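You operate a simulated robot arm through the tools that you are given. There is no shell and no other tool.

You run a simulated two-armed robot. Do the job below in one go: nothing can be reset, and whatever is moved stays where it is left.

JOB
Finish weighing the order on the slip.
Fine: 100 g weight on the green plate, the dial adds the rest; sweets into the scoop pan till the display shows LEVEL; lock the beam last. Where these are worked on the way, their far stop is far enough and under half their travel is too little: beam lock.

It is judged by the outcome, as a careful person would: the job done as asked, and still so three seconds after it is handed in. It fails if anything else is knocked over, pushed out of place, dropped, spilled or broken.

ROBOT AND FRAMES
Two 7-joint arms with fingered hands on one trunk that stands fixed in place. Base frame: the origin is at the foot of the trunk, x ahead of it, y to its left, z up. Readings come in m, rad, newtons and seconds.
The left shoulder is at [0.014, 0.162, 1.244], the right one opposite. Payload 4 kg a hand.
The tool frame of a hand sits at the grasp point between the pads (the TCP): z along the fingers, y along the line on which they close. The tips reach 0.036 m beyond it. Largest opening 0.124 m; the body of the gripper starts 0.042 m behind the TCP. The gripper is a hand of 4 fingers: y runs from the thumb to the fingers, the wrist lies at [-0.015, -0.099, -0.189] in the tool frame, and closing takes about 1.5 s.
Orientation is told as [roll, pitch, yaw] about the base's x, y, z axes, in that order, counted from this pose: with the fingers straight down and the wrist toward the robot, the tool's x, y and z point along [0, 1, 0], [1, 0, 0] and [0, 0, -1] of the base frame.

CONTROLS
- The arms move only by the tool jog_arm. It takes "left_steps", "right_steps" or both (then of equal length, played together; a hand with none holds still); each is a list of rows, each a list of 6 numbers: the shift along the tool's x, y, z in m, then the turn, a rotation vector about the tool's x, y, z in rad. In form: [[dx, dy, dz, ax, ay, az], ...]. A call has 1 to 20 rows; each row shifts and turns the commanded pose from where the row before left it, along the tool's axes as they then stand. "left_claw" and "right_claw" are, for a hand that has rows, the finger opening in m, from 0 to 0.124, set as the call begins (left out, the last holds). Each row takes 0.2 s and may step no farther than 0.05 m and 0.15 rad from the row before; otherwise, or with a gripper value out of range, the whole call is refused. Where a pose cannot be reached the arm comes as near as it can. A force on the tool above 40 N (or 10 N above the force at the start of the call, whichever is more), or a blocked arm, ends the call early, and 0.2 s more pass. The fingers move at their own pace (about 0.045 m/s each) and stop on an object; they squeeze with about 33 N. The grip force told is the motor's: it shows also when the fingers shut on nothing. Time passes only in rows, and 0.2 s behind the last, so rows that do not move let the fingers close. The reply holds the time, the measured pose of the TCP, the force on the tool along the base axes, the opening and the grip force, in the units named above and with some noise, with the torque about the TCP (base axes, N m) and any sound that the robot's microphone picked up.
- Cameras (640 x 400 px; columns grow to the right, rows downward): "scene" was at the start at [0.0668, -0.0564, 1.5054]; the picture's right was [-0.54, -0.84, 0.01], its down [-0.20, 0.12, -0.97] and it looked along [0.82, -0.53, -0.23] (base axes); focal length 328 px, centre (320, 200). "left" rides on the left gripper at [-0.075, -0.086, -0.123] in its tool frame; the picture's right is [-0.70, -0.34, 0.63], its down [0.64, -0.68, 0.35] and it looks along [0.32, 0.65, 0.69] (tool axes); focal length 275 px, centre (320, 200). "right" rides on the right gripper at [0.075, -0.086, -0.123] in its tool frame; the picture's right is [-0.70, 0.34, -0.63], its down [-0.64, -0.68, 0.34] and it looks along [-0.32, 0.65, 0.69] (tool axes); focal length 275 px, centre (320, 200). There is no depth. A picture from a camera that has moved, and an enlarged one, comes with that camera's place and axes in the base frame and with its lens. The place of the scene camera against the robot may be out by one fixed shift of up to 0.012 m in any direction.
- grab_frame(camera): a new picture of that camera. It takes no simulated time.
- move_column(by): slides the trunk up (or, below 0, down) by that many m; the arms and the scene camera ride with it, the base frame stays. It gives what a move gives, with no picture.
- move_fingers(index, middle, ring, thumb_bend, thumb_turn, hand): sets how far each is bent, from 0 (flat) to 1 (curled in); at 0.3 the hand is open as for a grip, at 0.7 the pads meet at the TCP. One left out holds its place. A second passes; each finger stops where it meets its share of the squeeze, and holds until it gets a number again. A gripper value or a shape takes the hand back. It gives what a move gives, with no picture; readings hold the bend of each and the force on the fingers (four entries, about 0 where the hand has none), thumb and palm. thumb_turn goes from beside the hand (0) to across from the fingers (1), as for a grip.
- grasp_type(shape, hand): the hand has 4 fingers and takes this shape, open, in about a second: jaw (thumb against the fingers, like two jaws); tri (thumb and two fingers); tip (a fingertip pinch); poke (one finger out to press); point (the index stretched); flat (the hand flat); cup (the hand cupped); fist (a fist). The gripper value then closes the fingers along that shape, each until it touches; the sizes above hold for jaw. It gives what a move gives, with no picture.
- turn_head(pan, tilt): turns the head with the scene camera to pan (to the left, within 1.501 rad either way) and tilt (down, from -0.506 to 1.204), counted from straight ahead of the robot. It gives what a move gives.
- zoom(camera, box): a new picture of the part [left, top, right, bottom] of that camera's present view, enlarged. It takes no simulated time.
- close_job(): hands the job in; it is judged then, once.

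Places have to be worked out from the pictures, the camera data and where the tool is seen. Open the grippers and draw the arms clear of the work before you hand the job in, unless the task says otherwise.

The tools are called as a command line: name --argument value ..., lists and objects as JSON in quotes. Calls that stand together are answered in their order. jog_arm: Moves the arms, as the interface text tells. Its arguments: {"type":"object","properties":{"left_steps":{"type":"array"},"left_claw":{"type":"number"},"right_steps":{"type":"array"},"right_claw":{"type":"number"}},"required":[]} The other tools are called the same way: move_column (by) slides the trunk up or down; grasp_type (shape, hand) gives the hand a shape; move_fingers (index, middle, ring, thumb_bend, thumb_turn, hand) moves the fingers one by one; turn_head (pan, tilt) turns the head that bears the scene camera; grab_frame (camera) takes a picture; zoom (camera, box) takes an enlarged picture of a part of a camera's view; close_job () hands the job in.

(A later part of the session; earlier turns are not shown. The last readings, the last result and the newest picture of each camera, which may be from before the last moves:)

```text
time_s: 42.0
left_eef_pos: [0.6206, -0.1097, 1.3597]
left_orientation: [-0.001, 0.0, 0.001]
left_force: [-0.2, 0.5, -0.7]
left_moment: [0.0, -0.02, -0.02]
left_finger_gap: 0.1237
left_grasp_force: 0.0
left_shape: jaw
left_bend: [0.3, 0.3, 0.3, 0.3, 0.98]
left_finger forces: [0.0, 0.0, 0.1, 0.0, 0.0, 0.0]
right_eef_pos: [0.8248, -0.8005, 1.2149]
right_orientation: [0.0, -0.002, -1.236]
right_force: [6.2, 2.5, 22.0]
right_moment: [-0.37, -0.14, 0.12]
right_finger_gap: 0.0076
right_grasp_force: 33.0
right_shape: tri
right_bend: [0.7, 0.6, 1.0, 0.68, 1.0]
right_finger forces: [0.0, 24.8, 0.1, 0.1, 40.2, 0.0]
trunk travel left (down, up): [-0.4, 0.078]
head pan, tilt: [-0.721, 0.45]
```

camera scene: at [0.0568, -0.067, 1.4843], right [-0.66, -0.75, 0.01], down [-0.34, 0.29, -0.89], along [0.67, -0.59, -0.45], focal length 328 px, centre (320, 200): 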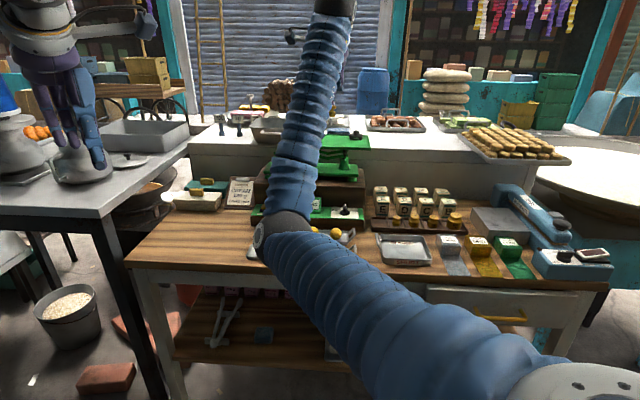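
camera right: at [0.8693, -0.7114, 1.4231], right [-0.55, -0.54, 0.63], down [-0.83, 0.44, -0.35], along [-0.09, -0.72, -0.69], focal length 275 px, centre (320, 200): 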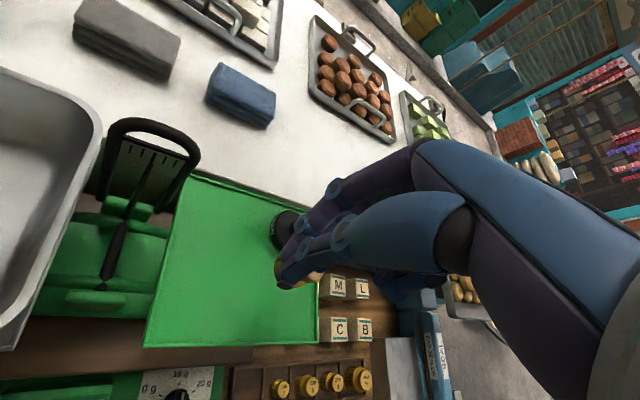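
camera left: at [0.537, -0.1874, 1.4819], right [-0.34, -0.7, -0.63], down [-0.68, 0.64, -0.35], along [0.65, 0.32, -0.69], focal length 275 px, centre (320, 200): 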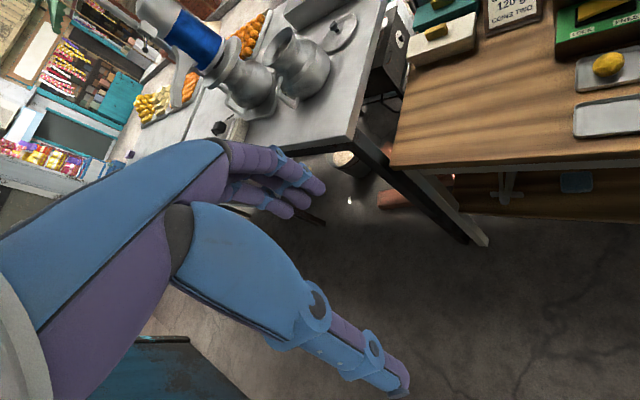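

Contact made (force rising at z≈1.218). I'll ease up 4 mm in command to unload, then open modestly.

jog_arm --right_steps '[[0, 0, -0.004, 0, 0, 0], [0, 0, 0, 0, 0, 0]]'

jog_arm --right_steps '[[0, 0, 0, 0, 0, 0], [0, 0, 0, 0, 0, 0], [0, 0, 0, 0, 0, 0], [0, 0, 0, 0, 0, 0]]' --right_claw 0.045

zoom --camera "right" --box '[200, 180, 360, 340]'

```text
time_s: 42.6
left_eef_pos: [0.6218, -0.1121, 1.359]
left_orientation: [0.0, 0.0, 0.0]
left_force: [0.3, -0.1, -0.1]
left_moment: [0.0, 0.0, -0.02]
left_finger_gap: 0.1237
left_grasp_force: 0.0
left_shape: jaw
left_bend: [0.3, 0.3, 0.3, 0.3, 0.98]
left_finger forces: [0.1, 0.1, 0.0, 0.0, 0.0, 0.0]
right_eef_pos: [0.8248, -0.8022, 1.2168]
right_orientation: [-0.002, 0.0, -1.239]
right_force: [1.4, 0.9, 6.8]
right_moment: [-0.05, 0.0, 0.02]
right_finger_gap: 0.0078
right_grasp_force: 32.6
right_shape: tri
right_bend: [0.7, 0.61, 1.0, 0.68, 1.0]
right_finger forces: [0.0, 20.8, 0.0, 0.0, 33.4, 0.0]
trunk travel left (down, up): [-0.4, 0.078]
head pan, tilt: [-0.721, 0.45]
```

```text
time_s: 43.6
left_eef_pos: [0.6225, -0.1127, 1.3618]
left_orientation: [0.0, 0.001, -0.001]
left_force: [0.8, -0.8, 0.1]
left_moment: [0.02, 0.0, -0.02]
left_finger_gap: 0.1238
left_grasp_force: 0.0
left_shape: jaw
left_bend: [0.3, 0.3, 0.3, 0.3, 0.98]
left_finger forces: [0.0, 0.0, 0.1, 0.0, 0.0, 0.1]
right_eef_pos: [0.8246, -0.8037, 1.2154]
right_orientation: [-0.001, -0.002, -1.238]
right_force: [0.0, 0.5, 0.1]
right_moment: [-0.03, -0.02, 0.0]
right_finger_gap: 0.0446
right_grasp_force: 0.1
right_shape: tri
right_bend: [0.48, 0.52, 0.99, 0.6, 1.0]
right_finger forces: [0.0, 0.1, 0.1, 0.0, 0.1, 0.1]
trunk travel left (down, up): [-0.4, 0.078]
head pan, tilt: [-0.721, 0.45]
```

```text
2.50 times, centred on (280, 260) of right
camera zoom: at [0.8693, -0.6972, 1.3391], right [-0.55, -0.55, 0.63], down [-0.83, 0.43, -0.35], along [-0.09, -0.72, -0.69], focal length 688 px, centre (420, 50)
```

zoom: 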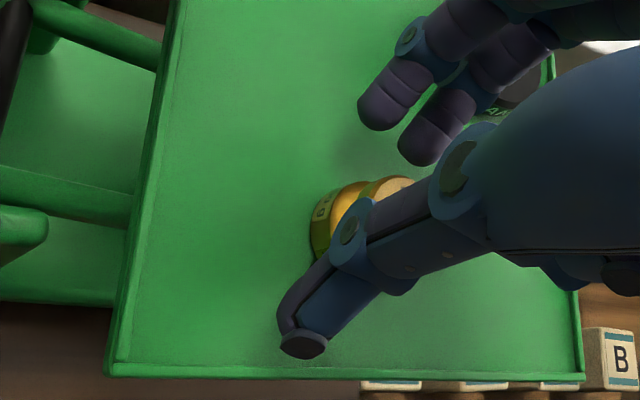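

Released with no force left. Raising straight up and checking the weight.

jog_arm --right_steps '[[0, 0, -0.01, 0, 0, 0], [0, 0, -0.02, 0, 0, 0], [0, 0, -0.03, 0, 0, 0], [0, 0, -0.04, 0, 0, 0], [0, 0, 0, 0, 0, 0]]'

zoom --camera "right" --box '[100, 120, 360, 340]'

```text
time_s: 44.9
left_eef_pos: [0.6236, -0.1129, 1.3593]
left_orientation: [0.002, 0.002, -0.001]
left_force: [-0.1, 0.0, 0.2]
left_moment: [0.01, 0.03, -0.03]
left_finger_gap: 0.1237
left_grasp_force: 0.0
left_shape: jaw
left_bend: [0.3, 0.3, 0.3, 0.3, 0.98]
left_finger forces: [0.0, 0.1, 0.0, 0.1, 0.0, 0.1]
right_eef_pos: [0.8251, -0.8022, 1.3158]
right_orientation: [-0.002, 0.0, -1.239]
right_force: [0.0, 0.0, -0.2]
right_moment: [0.03, 0.03, -0.01]
right_finger_gap: 0.0449
right_grasp_force: 0.1
right_shape: tri
right_bend: [0.48, 0.52, 0.99, 0.6, 1.0]
right_finger forces: [0.0, 0.0, 0.1, 0.0, 0.1, 0.0]
trunk travel left (down, up): [-0.4, 0.078]
head pan, tilt: [-0.721, 0.45]
```

```text
1.82 times, centred on (230, 230) of right
camera zoom: at [0.8691, -0.697, 1.4385], right [-0.55, -0.55, 0.63], down [-0.83, 0.43, -0.34], along [-0.09, -0.72, -0.69], focal length 500 px, centre (484, 146)
```

zoom: 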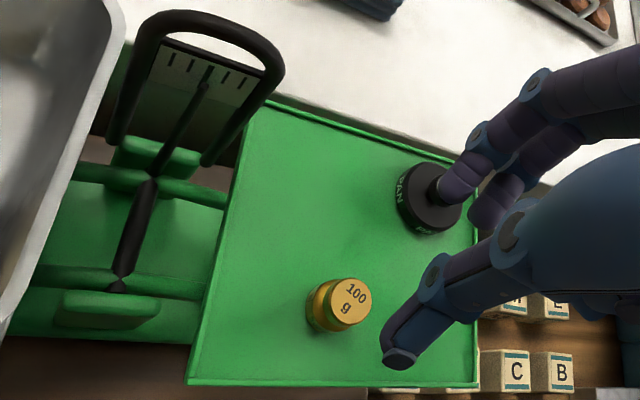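

The 100 g weight stands on the plate. Next the dial: I'll back off, return to yaw -45°, pitch the fingers forward 0.6 rad to clear the box, and close the tip pinch as a pusher.

jog_arm --right_steps '[[-0.0176, -0.036, 0, 0, 0, 0], [-0.0176, -0.036, 0, 0, 0, 0], [-0.0176, -0.036, 0, 0, 0, 0], [-0.0176, -0.036, 0, 0, 0, 0], [-0.0176, -0.036, 0, 0, 0, 0], [0, 0, 0, 0, 0, -0.15], [0, 0, 0, 0, 0, -0.15], [0, 0, 0, 0, 0, -0.15], [0, 0, 0, -0.15, 0, 0], [0, 0, 0, -0.15, 0, 0], [0, 0, 0, -0.15, 0, 0], [0, 0, 0, -0.15, 0, 0], [0, 0, 0, 0, 0, 0]]'

grasp_type --shape "tip" --hand "right"

jog_arm --right_steps '[[0, 0, 0, 0, 0, 0], [0, 0, 0, 0, 0, 0], [0, 0, 0, 0, 0, 0], [0, 0, 0, 0, 0, 0], [0, 0, 0, 0, 0, 0], [0, 0, 0, 0, 0, 0]]' --right_claw 0.0

grab_frame --camera "right"

grab_frame --camera "scene"

```text
time_s: 47.6
left_eef_pos: [0.6226, -0.1115, 1.3587]
left_orientation: [0.001, 0.0, 0.0]
left_force: [0.0, 0.2, -0.1]
left_moment: [-0.02, -0.03, -0.03]
left_finger_gap: 0.1237
left_grasp_force: 0.1
left_shape: jaw
left_bend: [0.3, 0.3, 0.3, 0.3, 0.98]
left_finger forces: [0.1, 0.0, 0.0, 0.1, 0.0, 0.0]
right_eef_pos: [0.6831, -0.6607, 1.3175]
right_orientation: [-0.001, -0.601, -0.786]
right_force: [0.9, -0.4, -1.0]
right_moment: [-0.02, 0.03, -0.01]
right_finger_gap: 0.0448
right_grasp_force: 0.1
right_shape: tri
right_bend: [0.48, 0.52, 0.99, 0.6, 1.0]
right_finger forces: [0.0, 0.0, 0.0, 0.0, 0.0, 0.0]
trunk travel left (down, up): [-0.4, 0.078]
head pan, tilt: [-0.721, 0.45]
```

```text
time_s: 48.5
left_eef_pos: [0.6231, -0.1124, 1.3605]
left_orientation: [-0.001, -0.001, 0.0]
left_force: [0.2, -0.2, 0.4]
left_moment: [0.02, 0.01, 0.03]
left_finger_gap: 0.1237
left_grasp_force: 0.0
left_shape: jaw
left_bend: [0.3, 0.3, 0.3, 0.3, 0.98]
left_finger forces: [0.0, 0.1, 0.0, 0.0, 0.0, 0.1]
right_eef_pos: [0.6827, -0.6606, 1.3171]
right_orientation: [0.0, -0.6, -0.79]
right_force: [0.3, -0.5, 0.3]
right_moment: [-0.02, 0.0, -0.03]
right_finger_gap: 0.1235
right_grasp_force: 0.0
right_shape: tip
right_bend: [0.31, 0.98, 0.99, 0.3, 0.98]
right_finger forces: [0.0, 0.0, 0.1, 0.0, 0.1, 0.0]
trunk travel left (down, up): [-0.4, 0.078]
head pan, tilt: [-0.721, 0.45]
```

```text
time_s: 50.0
left_eef_pos: [0.6219, -0.1114, 1.3602]
left_orientation: [0.0, -0.001, -0.001]
left_force: [0.9, -0.2, -0.2]
left_moment: [-0.01, 0.01, -0.03]
left_finger_gap: 0.1236
left_grasp_force: 0.0
left_shape: jaw
left_bend: [0.3, 0.3, 0.3, 0.3, 0.98]
left_finger forces: [0.0, 0.0, 0.0, 0.1, 0.0, 0.0]
right_eef_pos: [0.684, -0.6598, 1.3168]
right_orientation: [-0.002, -0.6, -0.788]
right_force: [-0.4, 0.1, 0.4]
right_moment: [-0.04, 0.0, 0.0]
right_finger_gap: 0.004
right_grasp_force: 0.0
right_shape: tip
right_bend: [0.7, 0.98, 0.99, 0.69, 1.0]
right_finger forces: [0.0, 0.0, 0.1, 0.1, 0.1, 0.0]
trunk travel left (down, up): [-0.4, 0.078]
head pan, tilt: [-0.721, 0.45]
```

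```text
taken
camera right: at [0.6388, -0.5085, 1.3697], right [-0.55, -0.43, 0.71], down [-0.72, -0.19, -0.67], along [0.43, -0.88, -0.2], focal length 275 px, centre (320, 200)
```

right: 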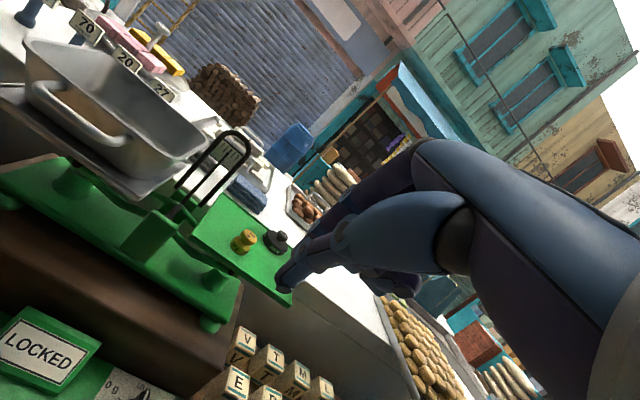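

```text
taken
camera scene: at [0.0573, -0.0664, 1.4844], right [-0.66, -0.75, 0.01], down [-0.34, 0.29, -0.89], along [0.67, -0.59, -0.45], focal length 328 px, centre (320, 200)
```

scene: 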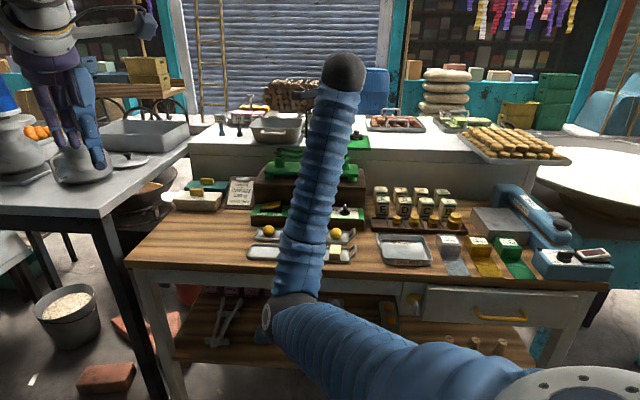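

Tip closed. Now descending in front of the dial, tip staying above and to the right of it.

jog_arm --right_steps '[[-0.013, -0.0199, 0.0397, 0, 0, 0], [-0.013, -0.0199, 0.0397, 0, 0, 0], [-0.013, -0.0199, 0.0397, 0, 0, 0], [-0.013, -0.0199, 0.0397, 0, 0, 0], [-0.013, -0.0199, 0.0397, 0, 0, 0], [0, 0, 0, 0, 0, 0]]'

grab_frame --camera "right"

grab_frame --camera "scene"

```text
time_s: 51.4
left_eef_pos: [0.621, -0.1121, 1.3605]
left_orientation: [0.001, 0.001, 0.0]
left_force: [-0.4, 0.3, -0.4]
left_moment: [-0.02, 0.01, -0.01]
left_finger_gap: 0.1237
left_grasp_force: 0.1
left_shape: jaw
left_bend: [0.3, 0.3, 0.3, 0.3, 0.98]
left_finger forces: [0.0, 0.1, 0.0, 0.0, 0.0, 0.0]
right_eef_pos: [0.6587, -0.7275, 1.0978]
right_orientation: [-0.002, -0.601, -0.786]
right_force: [0.1, 0.1, -0.2]
right_moment: [0.02, -0.01, -0.02]
right_finger_gap: 0.0
right_grasp_force: 32.6
right_shape: tip
right_bend: [0.7, 1.0, 1.0, 0.71, 1.0]
right_finger forces: [0.0, 0.0, 0.0, 0.0, 0.1, 0.0]
trunk travel left (down, up): [-0.4, 0.078]
head pan, tilt: [-0.721, 0.45]
```

```text
taken
camera right: at [0.6148, -0.5755, 1.1502], right [-0.55, -0.43, 0.71], down [-0.72, -0.19, -0.67], along [0.43, -0.88, -0.2], focal length 275 px, centre (320, 200)
```

right: 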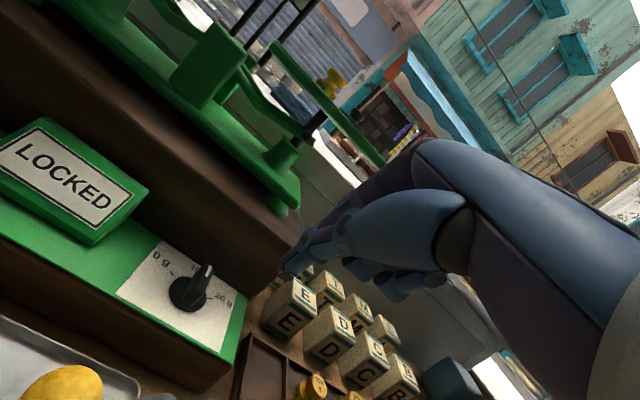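

```text
taken
camera scene: at [0.0574, -0.0659, 1.4844], right [-0.66, -0.75, 0.01], down [-0.34, 0.29, -0.9], along [0.67, -0.59, -0.45], focal length 328 px, centre (320, 200)
```

scene: 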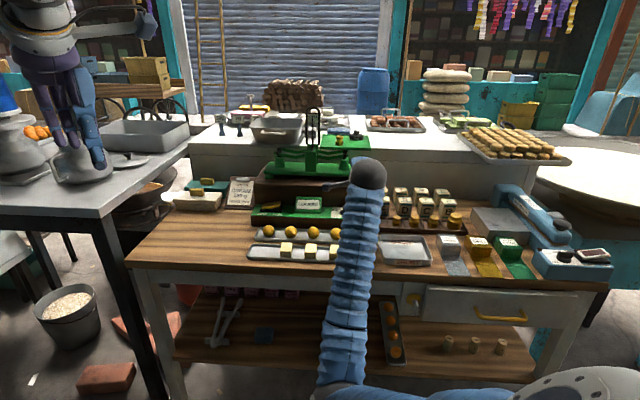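

zoom --camera "right" --box '[140, 200, 340, 360]'

```text
2.50 times, centred on (240, 280) of right
camera zoom: at [0.6148, -0.5755, 1.1502], right [-0.55, -0.43, 0.71], down [-0.72, -0.19, -0.67], along [0.43, -0.88, -0.2], focal length 688 px, centre (520, 0)
```

zoom: 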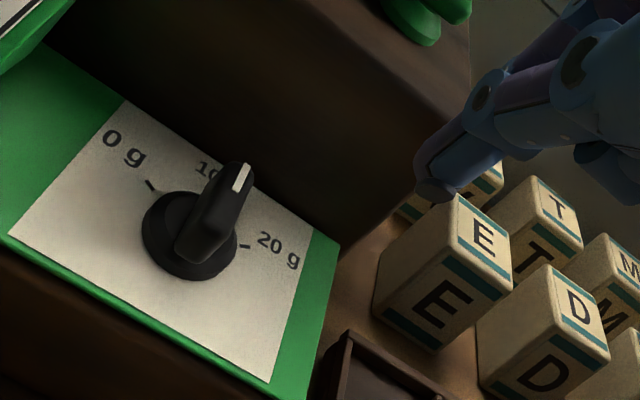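

Thumb end is ≈(0, +0.014, -0.035) from the TCP; knob centre ≈(R 0.0205, F 1.041). I'll lower the pusher to the right of the ridge's near tail, just above the panel.

jog_arm --right_steps '[[0.001, -0.0133, 0.03, 0, 0, 0], [0.001, -0.0133, 0.03, 0, 0, 0], [0.001, -0.0113, 0.027, 0, 0, 0], [0, 0, 0, 0, 0, 0]]'

zoom --camera "right" --box '[140, 200, 340, 360]'

grab_frame --camera "scene"

```text
time_s: 52.4
left_eef_pos: [0.6217, -0.112, 1.3599]
left_orientation: [0.0, 0.0, 0.001]
left_force: [0.6, 0.0, 0.5]
left_moment: [-0.02, -0.02, 0.0]
left_finger_gap: 0.1238
left_grasp_force: 0.1
left_shape: jaw
left_bend: [0.3, 0.3, 0.3, 0.3, 0.98]
left_finger forces: [0.0, 0.1, 0.1, 0.0, 0.0, 0.0]
right_eef_pos: [0.6732, -0.7378, 1.0048]
right_orientation: [-0.002, -0.599, -0.788]
right_force: [-0.1, -0.2, -0.2]
right_moment: [0.0, 0.0, 0.0]
right_finger_gap: 0.0
right_grasp_force: 33.2
right_shape: tip
right_bend: [0.7, 1.0, 1.0, 0.71, 1.0]
right_finger forces: [0.0, 0.1, 0.0, 0.0, 0.1, 0.0]
trunk travel left (down, up): [-0.4, 0.078]
head pan, tilt: [-0.721, 0.45]
```

```text
2.50 times, centred on (240, 280) of right
camera zoom: at [0.6283, -0.5863, 1.0569], right [-0.55, -0.43, 0.71], down [-0.72, -0.19, -0.67], along [0.43, -0.88, -0.2], focal length 688 px, centre (520, 0)
```

zoom: 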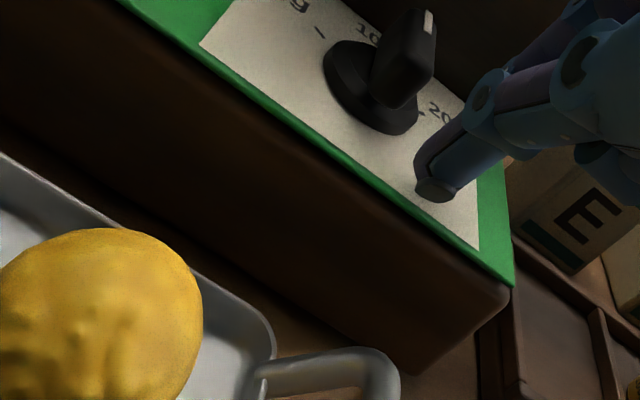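

```text
taken
camera scene: at [0.0572, -0.0661, 1.4844], right [-0.66, -0.75, 0.01], down [-0.34, 0.29, -0.9], along [0.67, -0.59, -0.45], focal length 328 px, centre (320, 200)
```

scene: 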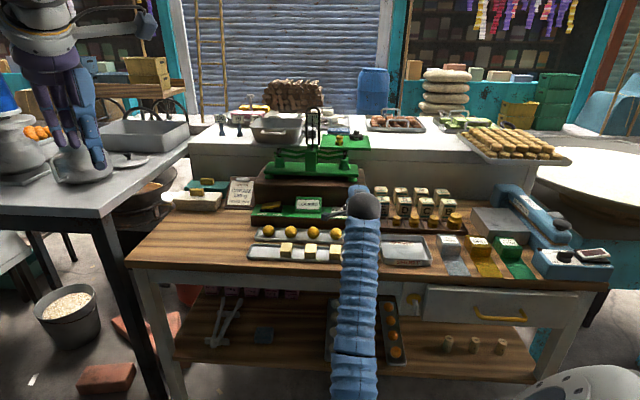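

The pusher is just above the panel at the right of the ridge's tail. Lower 4 mm and push left 1.4 cm, then check.

jog_arm --right_steps '[[0, -0.0023, 0.0033, 0, 0, 0], [0.007, 0, 0, 0, 0, 0], [0.007, 0, 0, 0, 0, 0], [0, 0, 0, 0, 0, 0]]'

zoom --camera "right" --box '[180, 180, 340, 300]'

```text
time_s: 53.4
left_eef_pos: [0.6226, -0.1124, 1.3593]
left_orientation: [-0.001, 0.001, -0.001]
left_force: [-0.2, 1.0, -0.6]
left_moment: [0.0, 0.0, -0.02]
left_finger_gap: 0.1236
left_grasp_force: 0.1
left_shape: jaw
left_bend: [0.3, 0.3, 0.3, 0.3, 0.98]
left_finger forces: [0.0, 0.0, 0.1, 0.0, 0.1, 0.1]
right_eef_pos: [0.6822, -0.7293, 1.0001]
right_orientation: [-0.002, -0.601, -0.789]
right_force: [-2.5, -2.1, 5.4]
right_moment: [-0.11, 0.0, -0.07]
right_finger_gap: 0.0002
right_grasp_force: 33.2
right_shape: tip
right_bend: [0.7, 1.0, 1.0, 0.71, 1.0]
right_finger forces: [0.1, 0.0, 0.0, 0.0, 0.0, 0.0]
trunk travel left (down, up): [-0.4, 0.078]
head pan, tilt: [-0.721, 0.45]
```

```text
3.33 times, centred on (260, 240) of right
camera zoom: at [0.6374, -0.5763, 1.0532], right [-0.55, -0.43, 0.71], down [-0.72, -0.19, -0.67], along [0.43, -0.88, -0.2], focal length 918 px, centre (520, 67)
```

zoom: 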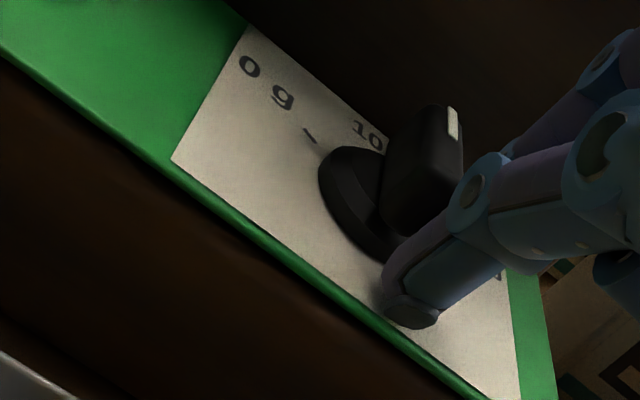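

Lightly touching the panel (5 N up) and the knob. Lift 2 mm and push further left.

jog_arm --right_steps '[[0, 0.0014, -0.002, 0, 0, 0], [0.005, 0, 0, 0, 0, 0], [0.005, 0, 0, 0, 0, 0], [0, 0, 0, 0, 0, 0]]'

zoom --camera "right" --box '[180, 180, 340, 300]'

```text
time_s: 54.4
left_eef_pos: [0.622, -0.1117, 1.3594]
left_orientation: [0.0, 0.0, -0.001]
left_force: [0.3, -0.6, -0.4]
left_moment: [0.01, 0.01, 0.01]
left_finger_gap: 0.1238
left_grasp_force: 0.0
left_shape: jaw
left_bend: [0.3, 0.3, 0.3, 0.3, 0.98]
left_finger forces: [0.1, 0.0, 0.0, 0.0, 0.0, 0.0]
right_eef_pos: [0.6901, -0.7216, 1.0017]
right_orientation: [-0.002, -0.6, -0.787]
right_force: [-0.2, 0.4, 0.5]
right_moment: [0.02, 0.0, -0.01]
right_finger_gap: 0.0
right_grasp_force: 32.8
right_shape: tip
right_bend: [0.7, 1.0, 1.0, 0.71, 1.0]
right_finger forces: [0.0, 0.0, 0.0, 0.0, 0.0, 0.1]
trunk travel left (down, up): [-0.4, 0.078]
head pan, tilt: [-0.721, 0.45]
```

```text
3.33 times, centred on (260, 240) of right
camera zoom: at [0.6455, -0.5692, 1.0551], right [-0.55, -0.43, 0.71], down [-0.72, -0.19, -0.67], along [0.43, -0.88, -0.2], focal length 918 px, centre (520, 67)
```

zoom: 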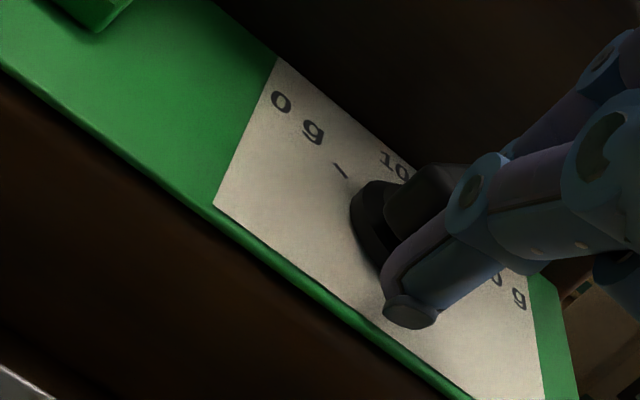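

The ridge is turning freely. Pushing another 5 mm and then viewing.

jog_arm --right_steps '[[0.003, 0, 0, 0, 0, 0], [0.003, 0, 0, 0, 0, 0], [0, 0, 0, 0, 0, 0]]'

zoom --camera "right" --box '[180, 180, 340, 300]'

zoom --camera "scene" --box '[300, 180, 380, 230]'

```text
time_s: 55.1
left_eef_pos: [0.6231, -0.1125, 1.3606]
left_orientation: [0.0, 0.0, 0.0]
left_force: [-0.5, -0.3, -0.3]
left_moment: [0.02, 0.02, 0.0]
left_finger_gap: 0.1236
left_grasp_force: 0.0
left_shape: jaw
left_bend: [0.3, 0.3, 0.3, 0.3, 0.98]
left_finger forces: [0.0, 0.1, 0.0, 0.0, 0.0, 0.0]
right_eef_pos: [0.6938, -0.7164, 1.0036]
right_orientation: [0.0, -0.599, -0.786]
right_force: [-0.7, -0.6, -0.5]
right_moment: [0.01, -0.02, -0.01]
right_finger_gap: 0.0
right_grasp_force: 33.3
right_shape: tip
right_bend: [0.7, 1.0, 1.0, 0.71, 1.0]
right_finger forces: [0.1, 0.0, 0.0, 0.0, 0.0, 0.1]
trunk travel left (down, up): [-0.4, 0.078]
head pan, tilt: [-0.721, 0.45]
```

```text
3.33 times, centred on (260, 240) of right
camera zoom: at [0.6495, -0.5651, 1.055], right [-0.55, -0.43, 0.71], down [-0.72, -0.19, -0.67], along [0.43, -0.88, -0.2], focal length 918 px, centre (520, 67)
```

zoom: 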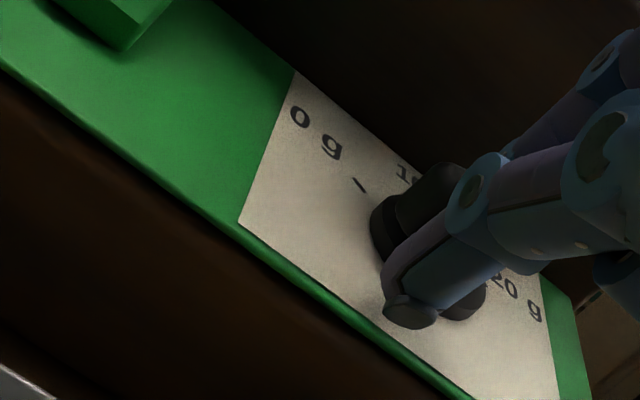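

```text
8.00 times, centred on (340, 205) of scene
camera zoom: at [0.0571, -0.0665, 1.4844], right [-0.66, -0.75, 0.01], down [-0.34, 0.29, -0.89], along [0.67, -0.59, -0.45], focal length 2626 px, centre (160, 160)
```

zoom: 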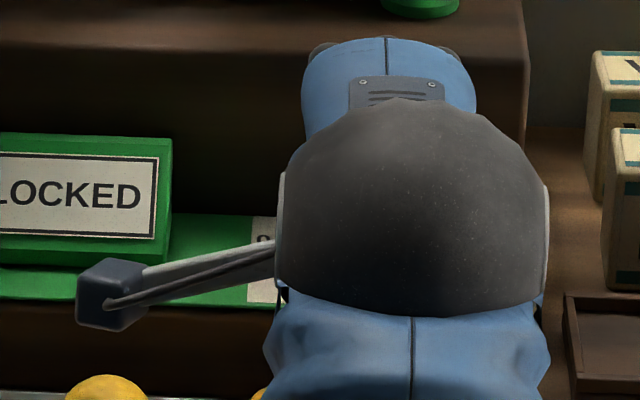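

I'll pull the pusher away (right, then up/back) to see where the pointer is now.

jog_arm --right_steps '[[-0.01, 0, 0, 0, 0, 0], [-0.02, 0, 0, 0, 0, 0], [-0.02, 0.02, -0.03, 0, 0, 0], [-0.01, 0.02, -0.03, 0, 0, 0], [0, 0, -0.03, 0, 0, 0], [0, 0, 0, 0, 0, 0]]'

grab_frame --camera "right"

zoom --camera "right" --box '[40, 240, 240, 400]'

zoom --camera "scene" --box '[300, 180, 380, 230]'

```text
time_s: 56.5
left_eef_pos: [0.6228, -0.1125, 1.3593]
left_orientation: [-0.001, -0.002, -0.001]
left_force: [0.6, 0.3, 0.9]
left_moment: [0.01, -0.01, 0.03]
left_finger_gap: 0.1237
left_grasp_force: 0.0
left_shape: jaw
left_bend: [0.3, 0.3, 0.3, 0.3, 0.98]
left_finger forces: [0.1, 0.0, 0.0, 0.0, 0.0, 0.0]
right_eef_pos: [0.6386, -0.748, 1.0996]
right_orientation: [-0.002, -0.597, -0.789]
right_force: [0.0, -0.3, 0.6]
right_moment: [-0.01, 0.01, 0.03]
right_finger_gap: 0.0
right_grasp_force: 32.8
right_shape: tip
right_bend: [0.7, 1.0, 1.0, 0.71, 1.0]
right_finger forces: [0.1, 0.1, 0.0, 0.1, 0.0, 0.1]
trunk travel left (down, up): [-0.4, 0.078]
head pan, tilt: [-0.721, 0.45]
```

```text
taken
camera right: at [0.5945, -0.5958, 1.1525], right [-0.55, -0.43, 0.71], down [-0.72, -0.19, -0.67], along [0.43, -0.88, -0.2], focal length 275 px, centre (320, 200)
```

right: 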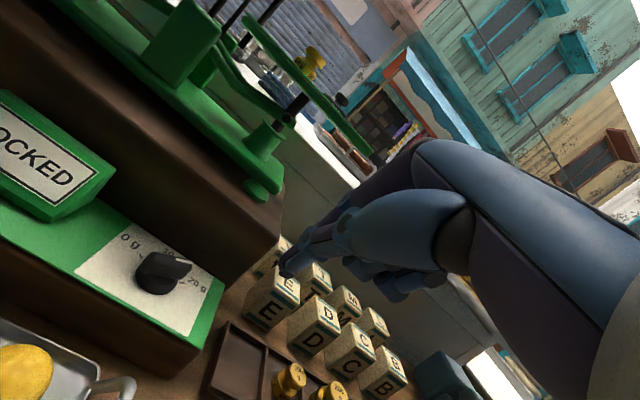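

```text
2.50 times, centred on (140, 320) of right
camera zoom: at [0.5945, -0.5958, 1.1525], right [-0.55, -0.43, 0.71], down [-0.72, -0.19, -0.67], along [0.43, -0.88, -0.2], focal length 688 px, centre (770, -100)
```

zoom: 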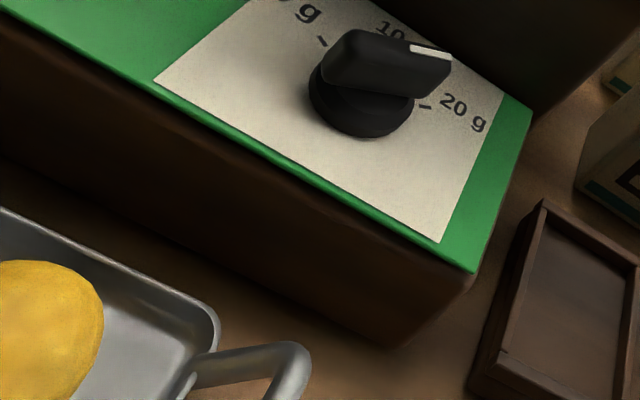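

```text
8.00 times, centred on (340, 205) of scene
camera zoom: at [0.0575, -0.0669, 1.4843], right [-0.66, -0.75, 0.01], down [-0.34, 0.29, -0.89], along [0.67, -0.59, -0.45], focal length 2626 px, centre (160, 160)
```

zoom: 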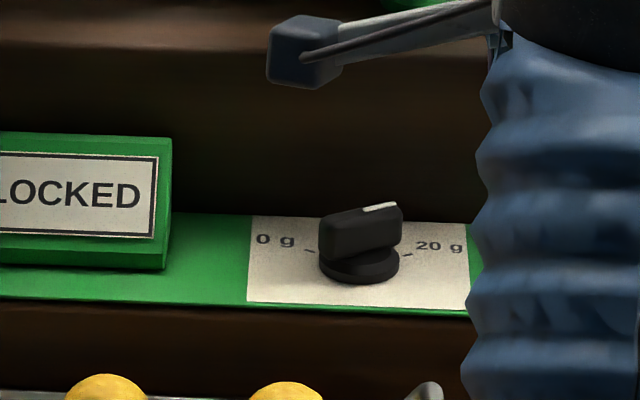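

The pointer now lies near the 20 g tick. I'll zoom tighter to measure its angle against the tick.

zoom --camera "scene" --box '[328, 200, 362, 221]'

zoom --camera "right" --box '[110, 230, 220, 310]'

```text
16.00 times, centred on (345, 210) of scene
camera zoom: at [0.0575, -0.0669, 1.4843], right [-0.66, -0.75, 0.01], down [-0.34, 0.29, -0.89], along [0.67, -0.59, -0.45], focal length 5252 px, centre (-80, 32)
```

zoom: 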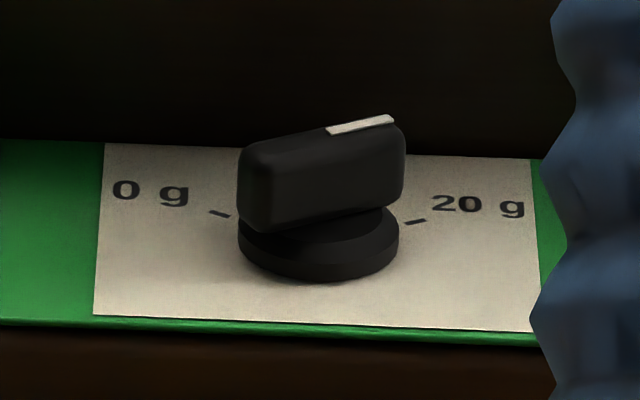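

```text
5.00 times, centred on (165, 270) of right
camera zoom: at [0.5945, -0.5958, 1.1525], right [-0.55, -0.43, 0.71], down [-0.72, -0.19, -0.67], along [0.43, -0.88, -0.2], focal length 1376 px, centre (1095, -150)
```

zoom: 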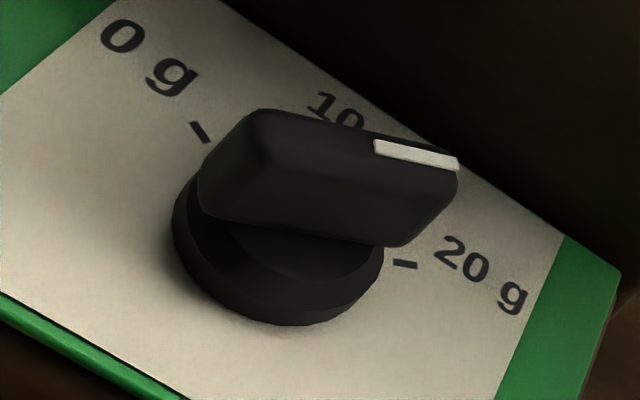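

The pointer is parallel to the 20 g tick (≈60°). Next the sweets: I'll raise the trunk for extra reach over the pan and elbow clearance, then bring the tool back to vertical.

move_column --by 0.075

jog_arm --right_steps '[[0, -0.02, -0.03, 0, 0, 0], [0, -0.02, -0.03, 0, 0, 0], [0, 0, 0, 0.15, 0, 0], [0, 0, 0, 0.15, 0, 0], [0, 0, 0, 0.15, 0, 0], [0, 0, 0, 0.15, 0, 0], [0, 0, 0, 0, 0, 0]]'

grasp_type --shape "tri" --hand "right"

grab_frame --camera "right"

grab_frame --camera "scene"

```text
time_s: 57.7
left_eef_pos: [0.6218, -0.1133, 1.4345]
left_orientation: [0.0, 0.001, -0.001]
left_force: [0.0, -0.5, -0.7]
left_moment: [-0.01, -0.03, 0.02]
left_finger_gap: 0.1236
left_grasp_force: 0.1
left_shape: jaw
left_bend: [0.3, 0.3, 0.3, 0.3, 0.98]
left_finger forces: [0.1, 0.0, 0.0, 0.0, 0.1, 0.0]
right_eef_pos: [0.6394, -0.7474, 1.1744]
right_orientation: [-0.002, -0.599, -0.787]
right_force: [-0.6, -0.3, 0.2]
right_moment: [-0.01, 0.01, -0.03]
right_finger_gap: 0.0
right_grasp_force: 32.9
right_shape: tip
right_bend: [0.7, 1.0, 1.0, 0.71, 1.0]
right_finger forces: [0.1, 0.1, 0.0, 0.1, 0.0, 0.0]
trunk travel left (down, up): [-0.475, 0.003]
head pan, tilt: [-0.721, 0.45]
```

```text
time_s: 59.3
left_eef_pos: [0.6218, -0.1117, 1.4365]
left_orientation: [0.0, 0.0, 0.0]
left_force: [0.7, -0.1, 0.8]
left_moment: [0.02, -0.02, -0.02]
left_finger_gap: 0.1236
left_grasp_force: 0.1
left_shape: jaw
left_bend: [0.3, 0.3, 0.3, 0.3, 0.98]
left_finger forces: [0.0, 0.1, 0.1, 0.0, 0.0, 0.1]
right_eef_pos: [0.5913, -0.6992, 1.2021]
right_orientation: [-0.001, 0.001, -0.79]
right_force: [0.0, -0.6, 0.2]
right_moment: [0.0, -0.01, -0.02]
right_finger_gap: 0.0001
right_grasp_force: 33.1
right_shape: tip
right_bend: [0.7, 1.0, 1.0, 0.71, 1.0]
right_finger forces: [0.1, 0.0, 0.0, 0.0, 0.1, 0.0]
trunk travel left (down, up): [-0.475, 0.003]
head pan, tilt: [-0.721, 0.45]
```

```text
time_s: 60.2
left_eef_pos: [0.6215, -0.1118, 1.4351]
left_orientation: [0.0, 0.0, 0.001]
left_force: [0.2, -0.1, 0.0]
left_moment: [0.0, -0.01, 0.0]
left_finger_gap: 0.1235
left_grasp_force: 0.0
left_shape: jaw
left_bend: [0.3, 0.3, 0.3, 0.3, 0.98]
left_finger forces: [0.0, 0.1, 0.0, 0.1, 0.0, 0.0]
right_eef_pos: [0.5917, -0.6995, 1.2008]
right_orientation: [-0.001, 0.0, -0.789]
right_force: [-0.6, 0.0, -0.6]
right_moment: [0.02, 0.0, 0.02]
right_finger_gap: 0.1236
right_grasp_force: 0.1
right_shape: tri
right_bend: [0.3, 0.3, 0.99, 0.3, 0.98]
right_finger forces: [0.0, 0.0, 0.1, 0.0, 0.0, 0.0]
trunk travel left (down, up): [-0.475, 0.003]
head pan, tilt: [-0.721, 0.45]
```

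```text
taken
camera right: at [0.5861, -0.5857, 1.3239], right [-0.26, -0.73, 0.63], down [-0.94, 0.03, -0.34], along [0.23, -0.68, -0.69], focal length 275 px, centre (320, 200)
```

right: 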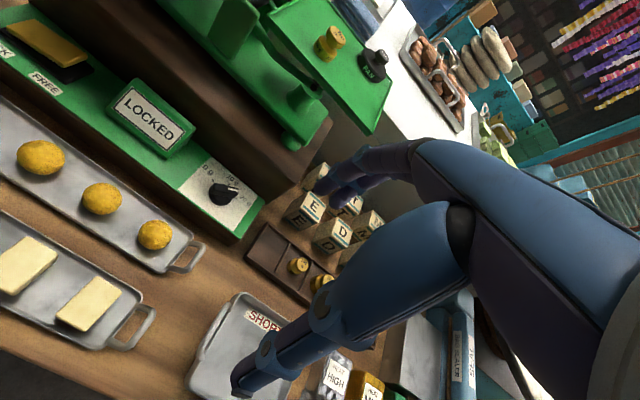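

```text
taken
camera scene: at [0.0504, -0.0662, 1.5603], right [-0.66, -0.75, 0.0], down [-0.33, 0.29, -0.9], along [0.68, -0.59, -0.44], focal length 328 px, centre (320, 200)
```

scene: 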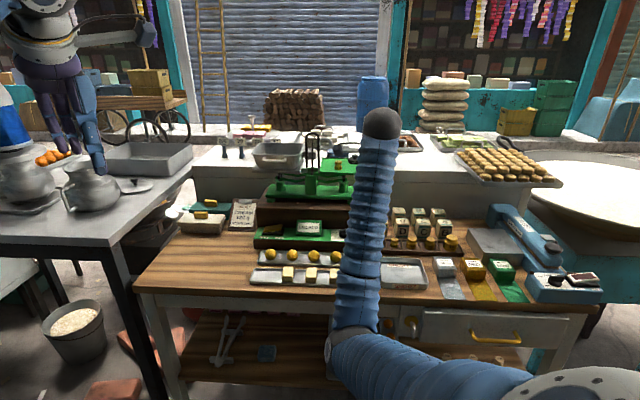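

Block 3 (rightmost) top measures R -0.021…0.007, F 0.839…0.880. I'll hover over it with the tri grip open to 0.06.

jog_arm --right_steps '[[0.0218, -0.0134, 0.03, 0, 0, 0], [0.0218, -0.0134, 0.03, 0, 0, 0], [0.0218, -0.0134, 0.03, 0, 0, 0], [0.0218, -0.0134, 0.03, 0, 0, 0], [0, 0, 0.02, 0, 0, 0], [0, 0, 0, 0, 0, 0]]' --right_claw 0.06

grab_frame --camera "right"

zoom --camera "right" --box '[200, 180, 400, 380]'

grab_frame --camera "scene"

```text
time_s: 61.6
left_eef_pos: [0.6229, -0.1125, 1.4347]
left_orientation: [0.001, 0.001, 0.001]
left_force: [0.4, 0.5, -0.7]
left_moment: [-0.02, 0.0, 0.0]
left_finger_gap: 0.1241
left_grasp_force: 0.2
left_shape: jaw
left_bend: [0.3, 0.3, 0.3, 0.3, 0.98]
left_finger forces: [0.1, 0.0, 0.1, 0.1, 0.1, 0.1]
right_eef_pos: [0.6152, -0.6001, 1.0609]
right_orientation: [-0.001, 0.001, -0.788]
right_force: [0.2, 0.5, 0.0]
right_moment: [0.06, 0.02, 0.03]
right_finger_gap: 0.0602
right_grasp_force: 0.0
right_shape: tri
right_bend: [0.42, 0.46, 0.99, 0.56, 1.0]
right_finger forces: [0.0, 0.0, 0.1, 0.0, 0.0, 0.0]
trunk travel left (down, up): [-0.475, 0.003]
head pan, tilt: [-0.721, 0.45]
```

```text
taken
camera right: at [0.6095, -0.4862, 1.1839], right [-0.26, -0.73, 0.63], down [-0.94, 0.03, -0.35], along [0.23, -0.68, -0.69], focal length 275 px, centre (320, 200)
```

right: 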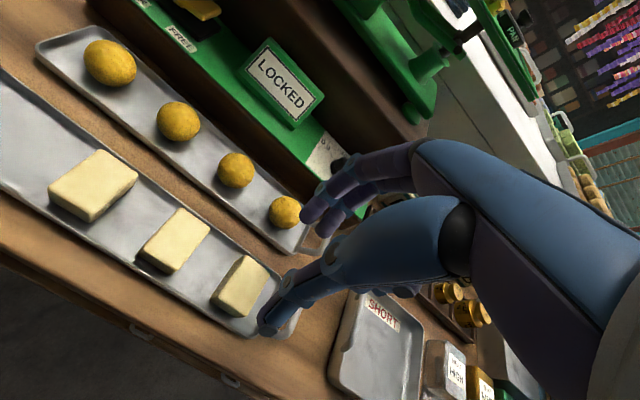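

```text
2.00 times, centred on (300, 280) of right
camera zoom: at [0.6095, -0.4862, 1.1839], right [-0.26, -0.73, 0.63], down [-0.94, 0.03, -0.35], along [0.23, -0.68, -0.69], focal length 551 px, centre (360, 40)
```

zoom: 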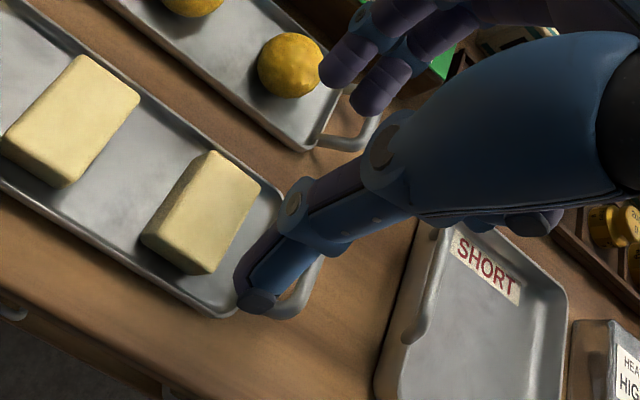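

```text
taken
camera scene: at [0.0503, -0.066, 1.5604], right [-0.66, -0.75, 0.0], down [-0.33, 0.29, -0.9], along [0.68, -0.59, -0.44], focal length 328 px, centre (320, 200)
```

scene: 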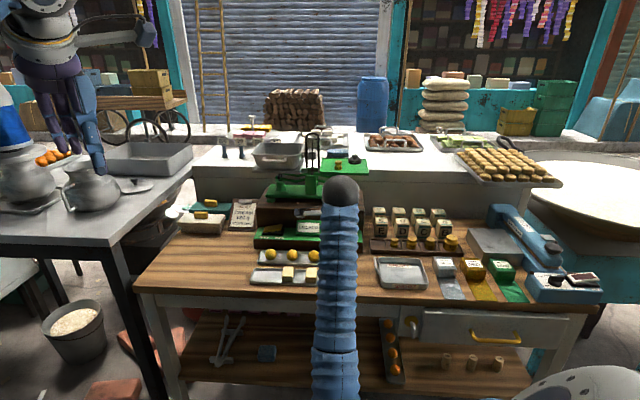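

Block centre ≈(R -0.012, F 0.856); my fingers centre on (-0.006, 0.861). Correct by 6 mm left and 4 mm nearer, descend to tips just above the tray rim, then close.

jog_arm --right_steps '[[0.006, -0.004, 0.03, 0, 0, 0], [0, 0, 0.03, 0, 0, 0], [0, 0, 0.015, 0, 0, 0], [0, 0, 0.011, 0, 0, 0], [0, 0, 0, 0, 0, 0]]'

zoom --camera "right" --box '[200, 180, 400, 380]'

```text
time_s: 62.8
left_eef_pos: [0.622, -0.1128, 1.4345]
left_orientation: [0.001, 0.001, -0.001]
left_force: [-0.5, 0.2, 0.6]
left_moment: [0.03, -0.01, 0.01]
left_finger_gap: 0.1238
left_grasp_force: 0.1
left_shape: jaw
left_bend: [0.3, 0.3, 0.3, 0.3, 0.98]
left_finger forces: [0.0, 0.0, 0.0, 0.0, 0.0, 0.0]
right_eef_pos: [0.6171, -0.5921, 0.9766]
right_orientation: [-0.001, 0.001, -0.79]
right_force: [0.3, 0.2, 0.6]
right_moment: [0.01, 0.01, 0.0]
right_finger_gap: 0.0602
right_grasp_force: 0.0
right_shape: tri
right_bend: [0.42, 0.46, 0.99, 0.56, 1.0]
right_finger forces: [0.1, 0.0, 0.0, 0.0, 0.0, 0.1]
trunk travel left (down, up): [-0.475, 0.003]
head pan, tilt: [-0.721, 0.45]
```

```text
2.00 times, centred on (300, 280) of right
camera zoom: at [0.6105, -0.4795, 1.0983], right [-0.26, -0.73, 0.63], down [-0.94, 0.03, -0.34], along [0.23, -0.68, -0.69], focal length 551 px, centre (360, 40)
```

zoom: 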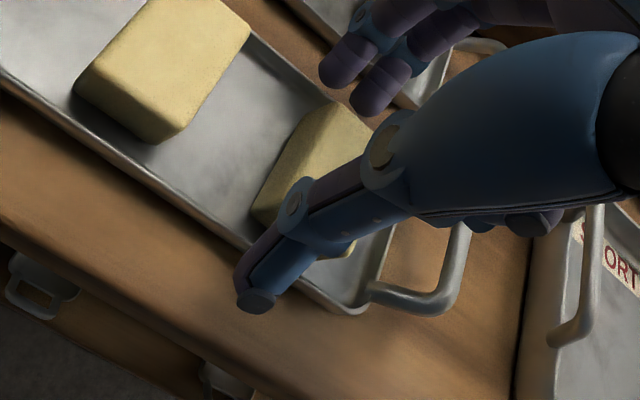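

Thumb is just outside the near rim at a good height and fingers behind the block. Closing.

jog_arm --right_steps '[[0, 0, 0, 0, 0, 0], [0, 0, 0, 0, 0, 0], [0, 0, 0, 0, 0, 0], [0, 0, 0, 0, 0, 0], [0, 0, 0, 0, 0, 0]]' --right_claw 0.0

zoom --camera "right" --box '[200, 180, 400, 380]'

```text
time_s: 64.0
left_eef_pos: [0.6218, -0.1128, 1.435]
left_orientation: [0.0, 0.0, 0.0]
left_force: [-0.2, -0.5, 0.2]
left_moment: [-0.01, 0.0, -0.01]
left_finger_gap: 0.1236
left_grasp_force: 0.0
left_shape: jaw
left_bend: [0.3, 0.3, 0.3, 0.3, 0.98]
left_finger forces: [0.0, 0.0, 0.0, 0.0, 0.0, 0.0]
right_eef_pos: [0.6161, -0.5922, 0.9768]
right_orientation: [-0.002, -0.002, -0.79]
right_force: [0.1, 1.9, 7.4]
right_moment: [0.06, -0.04, -0.06]
right_finger_gap: 0.0253
right_grasp_force: 32.9
right_shape: tri
right_bend: [0.7, 0.51, 1.0, 0.62, 1.0]
right_finger forces: [13.8, 22.3, 0.0, 0.1, 27.3, 0.1]
trunk travel left (down, up): [-0.475, 0.003]
head pan, tilt: [-0.721, 0.45]
```

```text
2.00 times, centred on (300, 280) of right
camera zoom: at [0.6104, -0.4789, 1.0994], right [-0.26, -0.73, 0.63], down [-0.94, 0.03, -0.35], along [0.23, -0.68, -0.69], focal length 551 px, centre (360, 40)
```

zoom: 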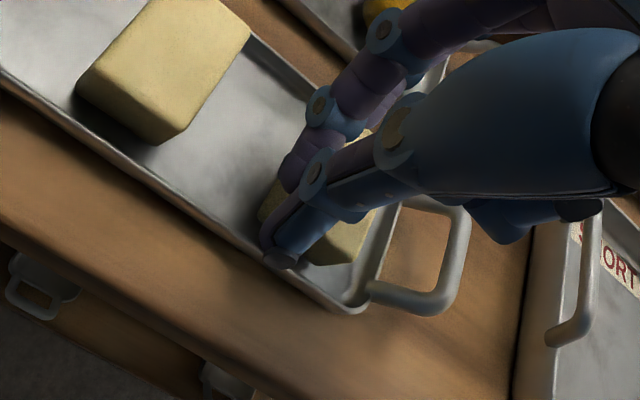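

Middle finger and thumb hold the block (22/27 N) with the index along its left side. Lifting 2 cm to test.

jog_arm --right_steps '[[0, 0, -0.01, 0, 0, 0], [0, 0, -0.01, 0, 0, 0], [0, 0, -0.01, 0, 0, 0], [0, 0, 0, 0, 0, 0]]'

zoom --camera "right" --box '[200, 180, 400, 380]'

```text
time_s: 65.0
left_eef_pos: [0.6226, -0.112, 1.4348]
left_orientation: [0.0, 0.001, 0.001]
left_force: [1.0, -1.6, -0.4]
left_moment: [0.02, 0.01, -0.01]
left_finger_gap: 0.1235
left_grasp_force: 0.1
left_shape: jaw
left_bend: [0.3, 0.3, 0.3, 0.3, 0.98]
left_finger forces: [0.0, 0.0, 0.0, 0.0, 0.0, 0.0]
right_eef_pos: [0.6178, -0.5932, 1.0058]
right_orientation: [-0.002, 0.0, -0.789]
right_force: [0.0, 0.7, 0.4]
right_moment: [-0.01, -0.02, -0.01]
right_finger_gap: 0.0244
right_grasp_force: 33.6
right_shape: tri
right_bend: [0.7, 0.51, 1.0, 0.62, 1.0]
right_finger forces: [11.3, 23.5, 0.0, 0.0, 25.3, 0.0]
trunk travel left (down, up): [-0.475, 0.003]
head pan, tilt: [-0.721, 0.45]
```

```text
2.00 times, centred on (300, 280) of right
camera zoom: at [0.611, -0.4792, 1.1286], right [-0.26, -0.73, 0.63], down [-0.94, 0.03, -0.34], along [0.23, -0.68, -0.69], focal length 551 px, centre (360, 40)
```

zoom: 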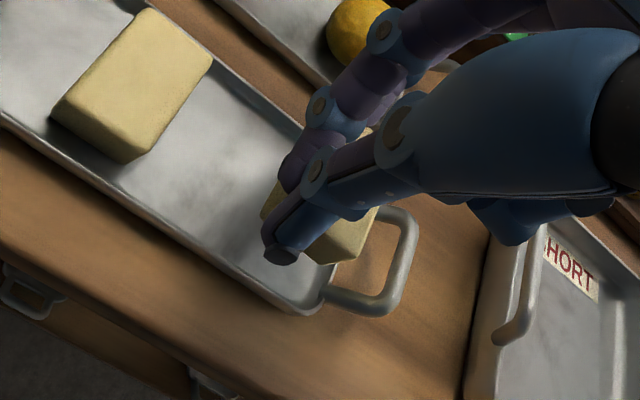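

The block comes up cleanly. Carrying it up and left to face the scoop pan (R -0.235) at z≈1.35, still on the robot side of it.

jog_arm --right_steps '[[0, 0, -0.03, 0, 0, 0], [0, 0, -0.04, 0, 0, 0], [0, 0, -0.04, 0, 0, 0], [0, 0, -0.04, 0, 0, 0], [0.03, 0, -0.037, 0, 0, 0], [0.03, 0, -0.037, 0, 0, 0], [0.03, 0, -0.037, 0, 0, 0], [0.03, 0, -0.037, 0, 0, 0], [0.03, 0, -0.037, 0, 0, 0], [0.034, 0, 0, 0, 0, 0], [0.034, 0, 0, 0, 0, 0], [0, 0.03, 0, 0, 0, 0], [0, 0.03, 0, 0, 0, 0], [0, 0, 0, 0, 0, 0]]'

grab_frame --camera "right"

grab_frame --camera "scene"

```text
time_s: 68.0
left_eef_pos: [0.6222, -0.1105, 1.4352]
left_orientation: [0.0, 0.002, 0.001]
left_force: [0.1, 0.5, -1.1]
left_moment: [-0.04, -0.03, 0.01]
left_finger_gap: 0.1238
left_grasp_force: 0.1
left_shape: jaw
left_bend: [0.3, 0.3, 0.3, 0.3, 0.98]
left_finger forces: [0.0, 0.0, 0.1, 0.0, 0.0, 0.0]
right_eef_pos: [0.8142, -0.4812, 1.3401]
right_orientation: [-0.003, -0.002, -0.789]
right_force: [0.2, 0.5, -0.2]
right_moment: [0.02, 0.0, -0.01]
right_finger_gap: 0.0243
right_grasp_force: 33.1
right_shape: tri
right_bend: [0.7, 0.51, 1.0, 0.63, 1.0]
right_finger forces: [10.9, 23.6, 0.0, 0.0, 25.6, 0.0]
trunk travel left (down, up): [-0.475, 0.003]
head pan, tilt: [-0.721, 0.45]
```

```text
taken
camera right: at [0.8075, -0.3674, 1.463], right [-0.26, -0.73, 0.64], down [-0.94, 0.03, -0.35], along [0.23, -0.68, -0.69], focal length 275 px, centre (320, 200)
```

right: 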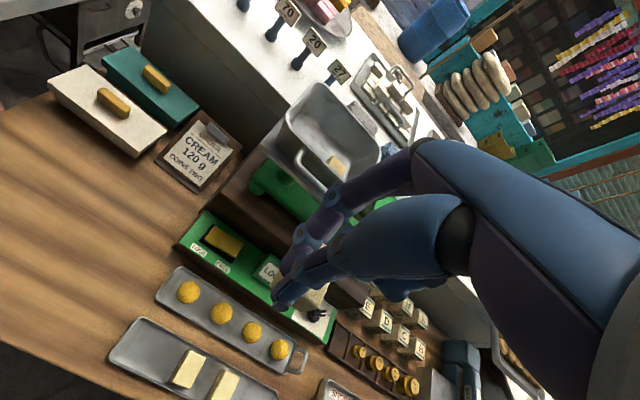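

```text
taken
camera scene: at [0.0499, -0.0653, 1.5604], right [-0.66, -0.75, 0.0], down [-0.33, 0.29, -0.9], along [0.68, -0.59, -0.43], focal length 328 px, centre (320, 200)
```

scene: 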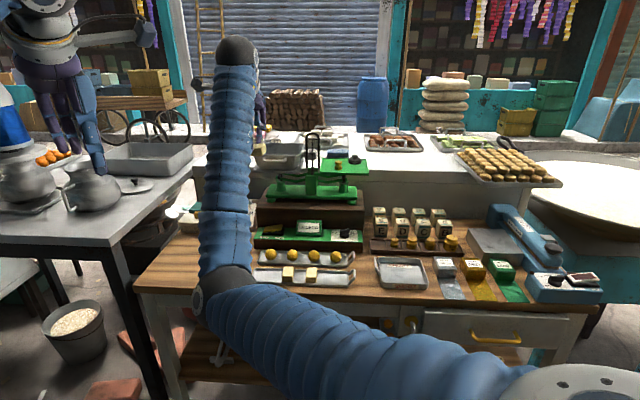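

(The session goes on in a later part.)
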